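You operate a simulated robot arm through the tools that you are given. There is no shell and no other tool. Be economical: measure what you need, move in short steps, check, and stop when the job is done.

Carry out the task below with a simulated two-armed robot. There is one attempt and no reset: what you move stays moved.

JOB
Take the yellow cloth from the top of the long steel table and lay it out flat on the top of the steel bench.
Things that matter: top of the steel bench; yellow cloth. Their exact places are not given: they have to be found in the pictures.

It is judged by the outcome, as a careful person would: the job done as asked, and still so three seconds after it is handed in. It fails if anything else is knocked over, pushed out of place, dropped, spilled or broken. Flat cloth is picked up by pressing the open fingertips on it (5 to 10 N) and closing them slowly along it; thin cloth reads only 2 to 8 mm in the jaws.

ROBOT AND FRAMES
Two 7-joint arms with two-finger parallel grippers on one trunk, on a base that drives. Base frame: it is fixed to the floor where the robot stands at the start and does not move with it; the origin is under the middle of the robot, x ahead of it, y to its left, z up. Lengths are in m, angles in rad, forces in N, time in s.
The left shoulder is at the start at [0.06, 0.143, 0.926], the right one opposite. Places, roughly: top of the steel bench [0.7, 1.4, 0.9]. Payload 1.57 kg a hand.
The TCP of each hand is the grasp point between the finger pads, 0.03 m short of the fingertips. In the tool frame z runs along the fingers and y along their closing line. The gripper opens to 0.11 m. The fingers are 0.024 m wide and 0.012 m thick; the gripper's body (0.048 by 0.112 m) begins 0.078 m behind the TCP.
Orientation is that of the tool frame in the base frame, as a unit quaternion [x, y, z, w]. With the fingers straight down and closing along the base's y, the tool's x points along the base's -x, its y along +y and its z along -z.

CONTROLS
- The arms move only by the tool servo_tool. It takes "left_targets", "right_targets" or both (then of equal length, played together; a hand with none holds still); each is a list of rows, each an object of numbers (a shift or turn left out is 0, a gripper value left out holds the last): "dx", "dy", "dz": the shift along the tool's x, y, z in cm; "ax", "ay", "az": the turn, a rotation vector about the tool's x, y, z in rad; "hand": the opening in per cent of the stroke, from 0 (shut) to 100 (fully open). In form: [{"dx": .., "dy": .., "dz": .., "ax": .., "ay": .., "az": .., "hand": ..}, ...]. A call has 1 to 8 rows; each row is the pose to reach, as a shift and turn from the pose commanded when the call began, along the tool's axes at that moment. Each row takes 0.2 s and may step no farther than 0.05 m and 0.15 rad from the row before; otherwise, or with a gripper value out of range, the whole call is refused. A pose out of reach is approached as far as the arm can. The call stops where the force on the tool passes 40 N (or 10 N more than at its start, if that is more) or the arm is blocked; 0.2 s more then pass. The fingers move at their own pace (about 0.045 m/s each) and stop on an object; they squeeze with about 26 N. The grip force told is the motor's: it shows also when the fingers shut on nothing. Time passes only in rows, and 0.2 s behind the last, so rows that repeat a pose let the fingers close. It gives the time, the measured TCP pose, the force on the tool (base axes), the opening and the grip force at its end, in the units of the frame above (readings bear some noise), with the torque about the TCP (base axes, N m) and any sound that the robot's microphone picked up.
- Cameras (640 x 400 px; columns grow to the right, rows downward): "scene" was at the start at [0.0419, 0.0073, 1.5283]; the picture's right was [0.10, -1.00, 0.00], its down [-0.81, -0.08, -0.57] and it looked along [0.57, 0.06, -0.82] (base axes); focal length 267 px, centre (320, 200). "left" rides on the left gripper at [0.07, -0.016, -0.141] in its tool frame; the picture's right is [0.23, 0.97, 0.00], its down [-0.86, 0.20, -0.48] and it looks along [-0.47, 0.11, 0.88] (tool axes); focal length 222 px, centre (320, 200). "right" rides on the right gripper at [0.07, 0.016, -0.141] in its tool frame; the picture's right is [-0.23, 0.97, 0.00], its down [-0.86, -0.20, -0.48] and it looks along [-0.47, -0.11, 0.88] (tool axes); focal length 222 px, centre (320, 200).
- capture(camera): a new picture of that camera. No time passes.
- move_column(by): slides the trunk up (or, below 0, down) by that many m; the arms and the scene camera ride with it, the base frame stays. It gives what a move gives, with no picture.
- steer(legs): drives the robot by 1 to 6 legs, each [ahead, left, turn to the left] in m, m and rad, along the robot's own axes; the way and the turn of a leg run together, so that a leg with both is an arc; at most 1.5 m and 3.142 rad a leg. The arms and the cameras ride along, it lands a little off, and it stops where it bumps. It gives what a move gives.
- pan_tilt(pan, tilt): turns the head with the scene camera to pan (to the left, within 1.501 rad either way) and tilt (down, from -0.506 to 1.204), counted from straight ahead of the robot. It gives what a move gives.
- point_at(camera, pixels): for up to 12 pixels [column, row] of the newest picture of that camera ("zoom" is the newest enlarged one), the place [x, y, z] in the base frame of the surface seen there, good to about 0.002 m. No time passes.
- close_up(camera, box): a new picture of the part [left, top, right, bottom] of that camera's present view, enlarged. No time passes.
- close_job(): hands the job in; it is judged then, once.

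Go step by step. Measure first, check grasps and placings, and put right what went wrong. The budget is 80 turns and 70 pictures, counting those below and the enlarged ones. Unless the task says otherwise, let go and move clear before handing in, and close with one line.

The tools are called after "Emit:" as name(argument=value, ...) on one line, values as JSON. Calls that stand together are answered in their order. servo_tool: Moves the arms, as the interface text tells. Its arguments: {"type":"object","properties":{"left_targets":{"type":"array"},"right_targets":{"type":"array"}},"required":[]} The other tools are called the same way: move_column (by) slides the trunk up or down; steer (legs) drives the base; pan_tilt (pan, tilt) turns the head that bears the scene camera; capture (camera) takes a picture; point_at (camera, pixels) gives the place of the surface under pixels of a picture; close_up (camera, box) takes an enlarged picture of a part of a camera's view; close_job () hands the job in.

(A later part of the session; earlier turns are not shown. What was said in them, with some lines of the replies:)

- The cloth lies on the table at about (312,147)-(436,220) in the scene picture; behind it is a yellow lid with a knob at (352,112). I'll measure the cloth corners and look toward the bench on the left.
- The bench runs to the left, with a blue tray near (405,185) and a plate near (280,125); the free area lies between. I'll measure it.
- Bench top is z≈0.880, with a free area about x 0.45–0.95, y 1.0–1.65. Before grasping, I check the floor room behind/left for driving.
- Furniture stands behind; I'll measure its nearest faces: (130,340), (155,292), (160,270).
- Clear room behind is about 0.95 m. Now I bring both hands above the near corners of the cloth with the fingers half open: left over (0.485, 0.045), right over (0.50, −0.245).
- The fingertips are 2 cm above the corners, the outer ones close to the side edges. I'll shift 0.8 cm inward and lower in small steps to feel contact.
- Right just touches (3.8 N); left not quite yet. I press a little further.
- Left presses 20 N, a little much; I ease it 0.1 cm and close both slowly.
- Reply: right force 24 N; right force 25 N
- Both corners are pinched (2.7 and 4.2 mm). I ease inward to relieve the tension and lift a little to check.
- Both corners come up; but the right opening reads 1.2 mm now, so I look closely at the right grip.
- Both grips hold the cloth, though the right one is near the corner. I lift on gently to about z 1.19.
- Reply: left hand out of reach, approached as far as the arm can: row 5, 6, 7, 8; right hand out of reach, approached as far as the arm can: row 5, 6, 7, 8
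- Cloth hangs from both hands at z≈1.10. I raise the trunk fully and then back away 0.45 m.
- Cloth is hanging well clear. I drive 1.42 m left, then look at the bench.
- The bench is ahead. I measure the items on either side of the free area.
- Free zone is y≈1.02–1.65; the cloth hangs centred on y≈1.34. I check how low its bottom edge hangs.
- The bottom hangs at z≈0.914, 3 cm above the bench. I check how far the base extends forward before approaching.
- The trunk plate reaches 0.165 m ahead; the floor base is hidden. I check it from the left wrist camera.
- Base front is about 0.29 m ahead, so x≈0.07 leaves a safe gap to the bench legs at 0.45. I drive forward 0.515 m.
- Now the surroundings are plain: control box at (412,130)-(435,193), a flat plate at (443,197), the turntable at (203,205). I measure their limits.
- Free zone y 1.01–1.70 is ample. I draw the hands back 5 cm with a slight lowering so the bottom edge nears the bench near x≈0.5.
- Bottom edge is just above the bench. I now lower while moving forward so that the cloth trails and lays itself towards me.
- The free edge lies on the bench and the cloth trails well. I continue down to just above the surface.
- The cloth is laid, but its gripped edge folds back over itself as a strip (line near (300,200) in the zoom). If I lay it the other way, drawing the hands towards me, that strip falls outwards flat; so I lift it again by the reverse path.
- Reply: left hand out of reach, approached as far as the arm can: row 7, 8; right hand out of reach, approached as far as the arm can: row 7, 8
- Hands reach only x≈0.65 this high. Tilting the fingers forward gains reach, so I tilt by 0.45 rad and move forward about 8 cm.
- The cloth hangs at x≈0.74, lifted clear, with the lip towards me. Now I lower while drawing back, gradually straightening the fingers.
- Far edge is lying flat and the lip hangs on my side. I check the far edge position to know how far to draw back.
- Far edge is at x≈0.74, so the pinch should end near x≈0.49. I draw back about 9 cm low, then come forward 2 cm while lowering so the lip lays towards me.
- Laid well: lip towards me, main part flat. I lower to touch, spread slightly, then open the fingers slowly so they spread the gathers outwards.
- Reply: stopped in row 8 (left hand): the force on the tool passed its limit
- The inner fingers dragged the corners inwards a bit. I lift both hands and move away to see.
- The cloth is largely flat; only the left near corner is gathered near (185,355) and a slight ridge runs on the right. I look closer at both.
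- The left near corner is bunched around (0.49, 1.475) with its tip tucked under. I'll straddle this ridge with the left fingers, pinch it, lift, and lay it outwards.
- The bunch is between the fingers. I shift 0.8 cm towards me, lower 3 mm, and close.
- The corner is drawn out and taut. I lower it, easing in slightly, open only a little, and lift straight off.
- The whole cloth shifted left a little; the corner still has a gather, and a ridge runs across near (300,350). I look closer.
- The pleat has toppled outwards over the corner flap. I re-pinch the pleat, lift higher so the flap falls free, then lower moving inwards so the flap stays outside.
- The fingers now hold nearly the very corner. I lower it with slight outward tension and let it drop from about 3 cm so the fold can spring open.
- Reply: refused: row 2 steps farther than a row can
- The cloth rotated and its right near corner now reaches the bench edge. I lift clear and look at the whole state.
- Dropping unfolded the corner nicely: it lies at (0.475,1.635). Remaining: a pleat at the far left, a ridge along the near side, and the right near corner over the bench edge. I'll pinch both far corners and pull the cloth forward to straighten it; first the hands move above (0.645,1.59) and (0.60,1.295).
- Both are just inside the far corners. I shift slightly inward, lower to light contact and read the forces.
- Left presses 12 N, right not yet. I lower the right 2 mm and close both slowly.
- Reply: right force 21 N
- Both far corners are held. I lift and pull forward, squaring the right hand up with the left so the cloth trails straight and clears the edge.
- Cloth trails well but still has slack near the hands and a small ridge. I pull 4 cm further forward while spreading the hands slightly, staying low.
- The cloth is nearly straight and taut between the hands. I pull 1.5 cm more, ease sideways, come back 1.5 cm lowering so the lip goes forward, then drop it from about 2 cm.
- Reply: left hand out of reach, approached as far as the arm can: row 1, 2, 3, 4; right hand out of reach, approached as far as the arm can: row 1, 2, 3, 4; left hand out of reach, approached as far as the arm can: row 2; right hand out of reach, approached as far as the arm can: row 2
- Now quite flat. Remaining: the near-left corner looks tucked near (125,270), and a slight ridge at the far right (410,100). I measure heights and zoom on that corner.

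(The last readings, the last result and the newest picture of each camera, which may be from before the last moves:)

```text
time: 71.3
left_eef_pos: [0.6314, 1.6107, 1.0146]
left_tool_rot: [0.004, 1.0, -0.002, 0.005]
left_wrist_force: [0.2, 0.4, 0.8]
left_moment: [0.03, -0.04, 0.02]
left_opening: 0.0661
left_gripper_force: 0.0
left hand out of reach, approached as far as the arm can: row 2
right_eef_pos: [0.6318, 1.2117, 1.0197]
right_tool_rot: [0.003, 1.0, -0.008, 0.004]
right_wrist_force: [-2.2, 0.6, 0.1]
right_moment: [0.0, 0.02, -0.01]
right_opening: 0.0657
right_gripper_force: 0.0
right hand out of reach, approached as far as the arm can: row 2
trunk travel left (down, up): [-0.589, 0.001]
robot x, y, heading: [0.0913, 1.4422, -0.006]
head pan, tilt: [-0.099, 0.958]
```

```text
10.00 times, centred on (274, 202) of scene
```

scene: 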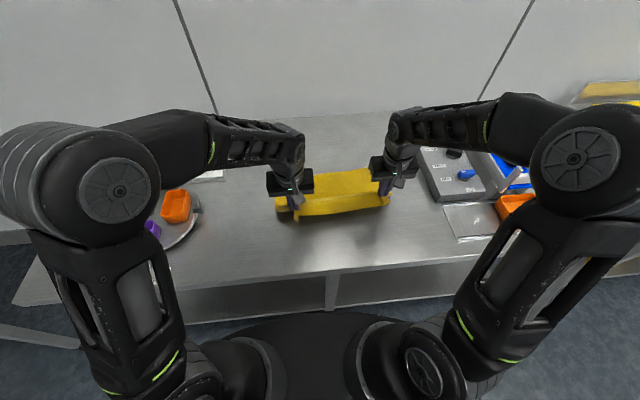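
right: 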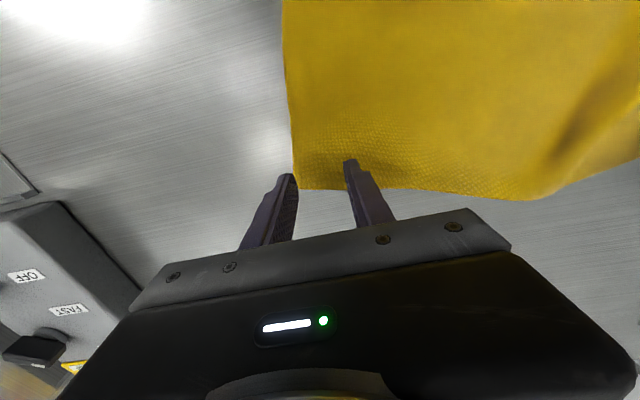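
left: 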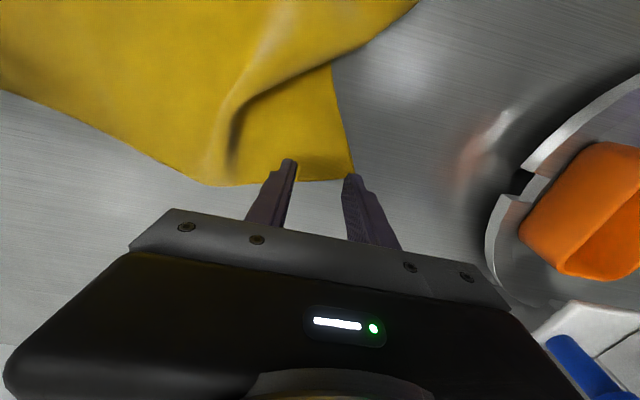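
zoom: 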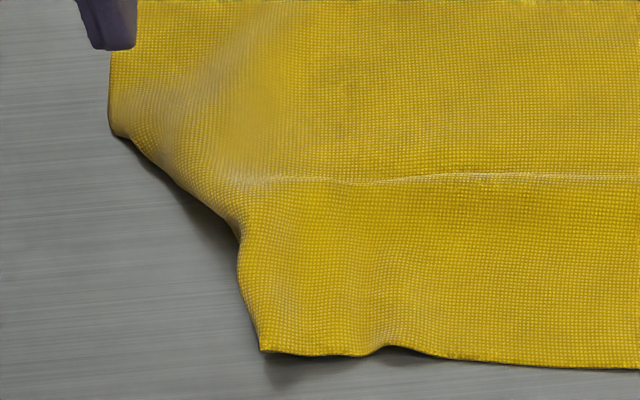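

The near-left corner is simply drawn in, with a soft pleat above it. I'll press closed fingertips on both near corners and slide them outwards; first I come down just above them.

Emit:
servo_tool(left_targets=[{"dx": 1.5, "dy": -3, "hand": 0}, {"dx": 3, "dy": -6, "hand": 0}, {"dx": 3.9, "dy": -8.5, "dz": 1}, {"dx": 3.9, "dy": -8.5, "dz": 4.5}, {"dx": 3.9, "dy": -8.5, "dz": 8}, {"dx": 3.9, "dy": -8.5, "dz": 9.9}, {"dx": 3.9, "dy": -8.5, "dz": 10.2}], right_targets=[{"dx": 1.5, "dy": 2, "hand": 0}, {"dx": 3, "dy": 4, "hand": 0}, {"dx": 4.0, "dy": 5.0, "dz": 1}, {"dx": 4.0, "dy": 5.0, "dz": 4.5}, {"dx": 4.0, "dy": 5.0, "dz": 8}, {"dx": 4.0, "dy": 5.0, "dz": 10.4}, {"dx": 4.0, "dy": 5.0, "dz": 10.7}])

Emit:
servo_tool(left_targets=[{"dz": 0.1}, {"dz": 0.15}], right_targets=[{"dz": 0.1}, {"dz": 0.15}])

```text
time: 72.9
left_eef_pos: [0.5936, 1.5268, 0.9133]
left_tool_rot: [0.002, 1.0, -0.001, 0.003]
left_wrist_force: [-0.9, 0.5, -0.9]
left_moment: [-0.03, 0.01, 0.0]
left_opening: 0.0
left_gripper_force: 21.6
right_eef_pos: [0.5947, 1.2613, 0.9117]
right_tool_rot: [0.002, 1.0, -0.009, 0.004]
right_wrist_force: [0.2, -0.7, 12.6]
right_moment: [0.08, 0.1, -0.02]
right_opening: 0.0
right_gripper_force: 21.3
trunk travel left (down, up): [-0.589, 0.001]
robot x, y, heading: [0.0903, 1.4393, -0.011]
head pan, tilt: [-0.099, 0.958]
```

```text
time: 73.5
left_eef_pos: [0.5921, 1.5275, 0.9134]
left_tool_rot: [0.003, 1.0, -0.001, 0.004]
left_wrist_force: [0.7, -0.2, 0.2]
left_moment: [-0.01, -0.01, -0.01]
left_opening: 0.0
left_gripper_force: 21.5
right_eef_pos: [0.5946, 1.2609, 0.912]
right_tool_rot: [0.002, 1.0, -0.009, 0.006]
right_wrist_force: [2.0, -1.0, 33.5]
right_moment: [0.1, 0.18, 0.02]
right_opening: 0.0
right_gripper_force: 21.7
trunk travel left (down, up): [-0.589, 0.001]
robot x, y, heading: [0.093, 1.4415, -0.009]
head pan, tilt: [-0.099, 0.958]
```

Right presses too hard (33 N), left not yet touching. I adjust: right up 2 mm, left down 2.

Emit:
servo_tool(left_targets=[{"dz": 0.1}, {"dz": 0.17}, {"dz": 0.2}], right_targets=[{"dz": -0.1}, {"dz": -0.18}, {"dz": -0.18}])

```text
time: 74.3
left_eef_pos: [0.5943, 1.5277, 0.9116]
left_tool_rot: [0.002, 1.0, -0.001, 0.006]
left_wrist_force: [-3.9, 1.9, 22.6]
left_moment: [0.21, 0.12, 0.04]
left_opening: 0.0
left_gripper_force: 21.2
right_eef_pos: [0.5906, 1.2618, 0.9112]
right_tool_rot: [0.002, 1.0, -0.009, 0.003]
right_wrist_force: [3.5, 0.9, 16.6]
right_moment: [0.12, 0.01, 0.02]
right_opening: 0.0
right_gripper_force: 21.7
trunk travel left (down, up): [-0.589, 0.001]
robot x, y, heading: [0.0947, 1.4422, -0.008]
head pan, tilt: [-0.099, 0.958]
```

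Both press about 10–20 N. I ease slightly and slide: left corner outwards 4.5 cm and 1.5 cm towards me, right corner 2 cm towards me and 1 cm outwards, then lift.

Emit:
servo_tool(left_targets=[{"dz": -0.08, "dy": 0.8, "dx": 0.3}, {"dz": -0.08, "dy": 1.6, "dx": 0.6}, {"dz": -0.08, "dy": 2.4, "dx": 0.9}, {"dz": -0.08, "dy": 3.2, "dx": 1.2}, {"dz": -0.08, "dy": 4.0, "dx": 1.5}, {"dz": -0.08, "dy": 4.0, "dx": 1.5}, {"dz": -3, "dy": 4.0, "dx": 1.5}, {"dz": -7, "dy": 4.0, "dx": 1.5}], right_targets=[{"dz": -0.06, "dx": 0.4, "dy": -0.2}, {"dz": -0.06, "dx": 0.8, "dy": -0.4}, {"dz": -0.06, "dx": 1.2, "dy": -0.6}, {"dz": -0.06, "dx": 1.6, "dy": -0.8}, {"dz": -0.06, "dx": 2, "dy": -1}, {"dz": -0.06, "dx": 2, "dy": -1}, {"dz": -3, "dx": 2, "dy": -1}, {"dz": -7, "dx": 2, "dy": -1}])

Emit:
servo_tool(left_targets=[{"dy": 3, "dz": -2}, {"dy": 6, "dz": -4}], right_targets=[{"dy": -3, "dz": -2}, {"dy": -6, "dz": -4}])

Emit:
close_up(camera="scene", box=[230, 130, 422, 250])

Emit:
point_at(camera="zoom", pixels=[[110, 100], [385, 80], [445, 213], [280, 232], [125, 235], [135, 265], [165, 275], [90, 215], [100, 250], [150, 230], [420, 215], [350, 220]])

```text
time: 76.1
left_eef_pos: [0.5797, 1.5681, 0.9791]
left_tool_rot: [0.002, 1.0, -0.001, 0.002]
left_wrist_force: [-0.1, -0.7, -1.2]
left_moment: [-0.01, -0.01, -0.01]
left_opening: 0.0001
left_gripper_force: 21.7
right_eef_pos: [0.5724, 1.2536, 0.9809]
right_tool_rot: [0.001, 1.0, -0.01, 0.002]
right_wrist_force: [0.2, -1.0, 0.2]
right_moment: [0.0, 0.05, 0.01]
right_opening: 0.0001
right_gripper_force: 21.3
trunk travel left (down, up): [-0.589, 0.001]
robot x, y, heading: [0.0949, 1.4403, -0.004]
head pan, tilt: [-0.099, 0.958]
```

```text
time: 76.7
left_eef_pos: [0.5798, 1.6274, 1.0198]
left_tool_rot: [0.002, 1.0, -0.001, 0.003]
left_wrist_force: [-1.0, -1.2, 0.1]
left_moment: [-0.01, 0.03, 0.0]
left_opening: 0.0
left_gripper_force: 21.5
right_eef_pos: [0.5721, 1.1917, 1.0212]
right_tool_rot: [0.001, 1.0, -0.009, 0.002]
right_wrist_force: [-0.9, 0.3, 0.1]
right_moment: [0.02, 0.01, 0.02]
right_opening: 0.0
right_gripper_force: 21.4
trunk travel left (down, up): [-0.589, 0.001]
robot x, y, heading: [0.0952, 1.4391, -0.007]
head pan, tilt: [-0.099, 0.958]
```

```text
3.33 times, centred on (326, 190) of scene
```

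zoom: 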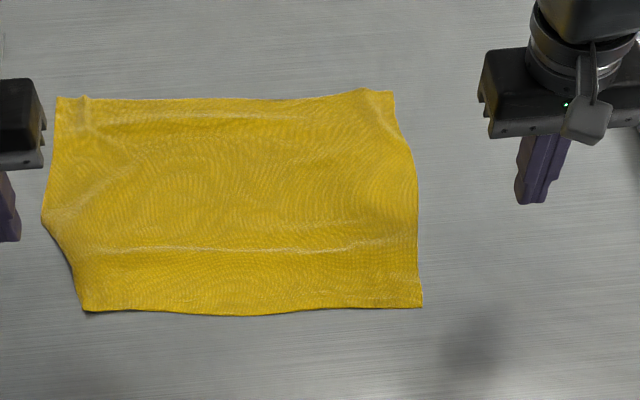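

```text
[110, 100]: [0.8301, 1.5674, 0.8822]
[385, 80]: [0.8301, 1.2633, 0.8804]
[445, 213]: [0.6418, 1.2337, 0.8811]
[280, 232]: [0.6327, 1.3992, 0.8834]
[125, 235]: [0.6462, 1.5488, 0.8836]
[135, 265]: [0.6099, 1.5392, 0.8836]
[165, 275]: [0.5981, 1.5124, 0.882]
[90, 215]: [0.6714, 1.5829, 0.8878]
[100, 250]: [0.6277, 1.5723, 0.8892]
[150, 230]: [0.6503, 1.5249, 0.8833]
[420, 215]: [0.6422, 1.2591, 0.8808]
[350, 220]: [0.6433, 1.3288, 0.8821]
```

Much flatter: nothing above ~8 mm now. One more slide on the left near corner, with the right corner also pulled slightly outwards, should finish it.

Emit:
servo_tool(left_targets=[{"dy": -3, "dz": 2}, {"dy": -6.2, "dz": 4}, {"dy": -6.2, "dz": 8}, {"dy": -6.2, "dz": 10.3}, {"dy": -6.2, "dz": 10.75}, {"dy": -6.2, "dz": 10.85}], right_targets=[{"dy": 3.5, "dz": 2}, {"dy": 7.2, "dz": 4}, {"dy": 7.2, "dz": 8}, {"dy": 7.2, "dz": 10.4}, {"dy": 7.2, "dz": 10.85}, {"dy": 7.2, "dz": 10.95}])

```text
time: 78.1
left_eef_pos: [0.5804, 1.5649, 0.9129]
left_tool_rot: [0.003, 1.0, -0.001, 0.004]
left_wrist_force: [1.4, -0.5, 4.4]
left_moment: [0.0, -0.03, -0.02]
left_opening: 0.0
left_gripper_force: 21.6
right_eef_pos: [0.5743, 1.2654, 0.912]
right_tool_rot: [0.002, 1.0, -0.008, 0.004]
right_wrist_force: [1.2, 1.4, 9.3]
right_moment: [0.12, 0.0, -0.04]
right_opening: 0.0
right_gripper_force: 21.6
trunk travel left (down, up): [-0.589, 0.001]
robot x, y, heading: [0.0913, 1.4384, -0.007]
head pan, tilt: [-0.099, 0.958]
```

Contact forces are 4 and 9 N. I slide outwards and lift off.

Emit:
servo_tool(left_targets=[{"dz": 0.08, "dy": 0.5, "dx": 0.1}, {"dz": 0.1, "dy": 1.1, "dx": 0.3}, {"dz": 0.1, "dy": 1.7, "dx": 0.4}, {"dz": 0.1, "dy": 2.3, "dx": 0.5}, {"dz": 0.1, "dy": 2.7, "dx": 0.6}, {"dz": 0.1, "dy": 2.7, "dx": 0.6}, {"dz": -3, "dy": 2.7, "dx": 0.6}, {"dz": -7, "dy": 2.7, "dx": 0.6}], right_targets=[{"dz": 0.03, "dx": 0.1}, {"dz": 0.03, "dx": 0.2, "dy": -0.2}, {"dz": 0.03, "dx": 0.3, "dy": -0.4}, {"dz": 0.03, "dx": 0.4, "dy": -0.6}, {"dz": 0.03, "dx": 0.5, "dy": -0.8}, {"dz": 0.03, "dx": 0.5, "dy": -0.8}, {"dz": -3, "dx": 0.5, "dy": -0.8}, {"dz": -7, "dx": 0.5, "dy": -0.8}])

Emit:
servo_tool(left_targets=[{"dy": 3, "dz": -3}, {"dy": 5, "dz": -6, "dx": 3}, {"dy": 5, "dz": -8, "dx": 7}, {"dy": 5, "dz": -8, "dx": 10}], right_targets=[{"dy": -3, "dz": -3}, {"dy": -6, "dz": -6, "dx": 2}, {"dy": -6, "dz": -8, "dx": 6}, {"dy": -6, "dz": -8, "dx": 9}])

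Emit:
close_up(camera="scene", box=[230, 130, 422, 250])

Emit:
point_at(camera="zoom", pixels=[[85, 100], [370, 92], [385, 130], [415, 170], [280, 245], [60, 230], [75, 250], [100, 290], [55, 215], [90, 235], [410, 235], [200, 248]])

```text
time: 79.9
left_eef_pos: [0.5737, 1.5913, 0.9819]
left_tool_rot: [0.003, 1.0, -0.001, 0.002]
left_wrist_force: [-1.7, 0.2, 0.0]
left_moment: [-0.01, -0.01, -0.02]
left_opening: 0.0001
left_gripper_force: 21.3
right_eef_pos: [0.568, 1.2547, 0.9809]
right_tool_rot: [0.001, 1.0, -0.01, 0.002]
right_wrist_force: [0.3, 0.2, -0.1]
right_moment: [-0.04, 0.0, 0.0]
right_opening: 0.0
right_gripper_force: 21.8
trunk travel left (down, up): [-0.589, 0.001]
robot x, y, heading: [0.1001, 1.4395, -0.007]
head pan, tilt: [-0.099, 0.958]
```

```text
time: 80.9
left_eef_pos: [0.4731, 1.6444, 1.0598]
left_tool_rot: [0.003, 1.0, -0.001, 0.004]
left_wrist_force: [0.3, -0.4, 0.0]
left_moment: [0.01, -0.02, 0.03]
left_opening: 0.0
left_gripper_force: 21.6
right_eef_pos: [0.4775, 1.1992, 1.0626]
right_tool_rot: [0.002, 1.0, -0.009, 0.004]
right_wrist_force: [-0.3, -1.1, 0.3]
right_moment: [0.0, -0.01, 0.01]
right_opening: 0.0
right_gripper_force: 21.1
trunk travel left (down, up): [-0.589, 0.001]
robot x, y, heading: [0.0946, 1.4349, -0.008]
head pan, tilt: [-0.099, 0.958]
```

```text
3.33 times, centred on (326, 190) of scene
```

zoom: 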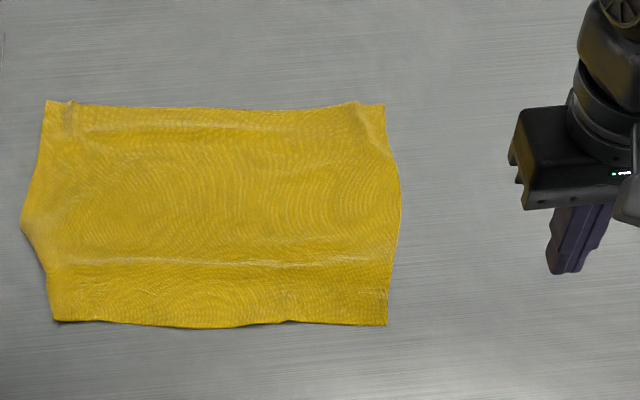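

```text
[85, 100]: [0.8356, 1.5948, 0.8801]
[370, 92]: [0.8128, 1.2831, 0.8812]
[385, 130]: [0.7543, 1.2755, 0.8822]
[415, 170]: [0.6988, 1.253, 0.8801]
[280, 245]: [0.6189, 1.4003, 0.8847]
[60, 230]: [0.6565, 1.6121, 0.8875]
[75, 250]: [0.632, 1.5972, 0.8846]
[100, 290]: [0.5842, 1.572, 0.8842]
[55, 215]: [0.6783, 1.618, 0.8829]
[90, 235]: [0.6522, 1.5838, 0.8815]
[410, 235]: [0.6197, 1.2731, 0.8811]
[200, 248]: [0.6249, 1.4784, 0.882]
```

The cloth now lies as a near-full rectangle (about x 0.57–0.83, y 1.26–1.63), no point more than ~8 mm above the bench. One last wide picture to check surroundings.

Emit:
capture(camera="scene")

```text
8 pictures are left
```

scene: 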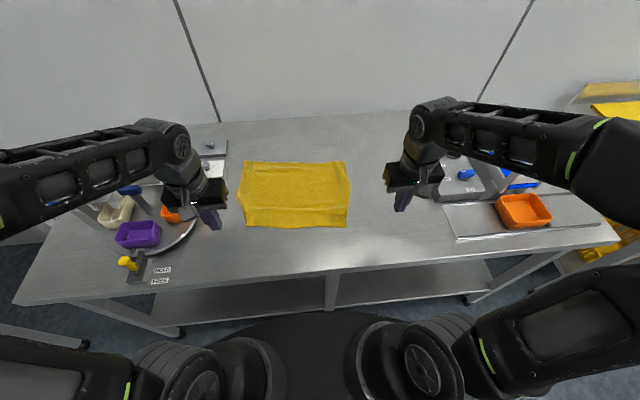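

The cloth at (243–350, 160–228) lies flat on the bench, both hands are clear, and the other items stand where they were. I hand in the job.

Emit:
close_job()

```text
The job is handed in.
```

The yellow cloth is off the long table and spread out on the steel bench, with all four corners out and only slight ripples (under about 1 cm). Nothing else appears moved in the last picture.
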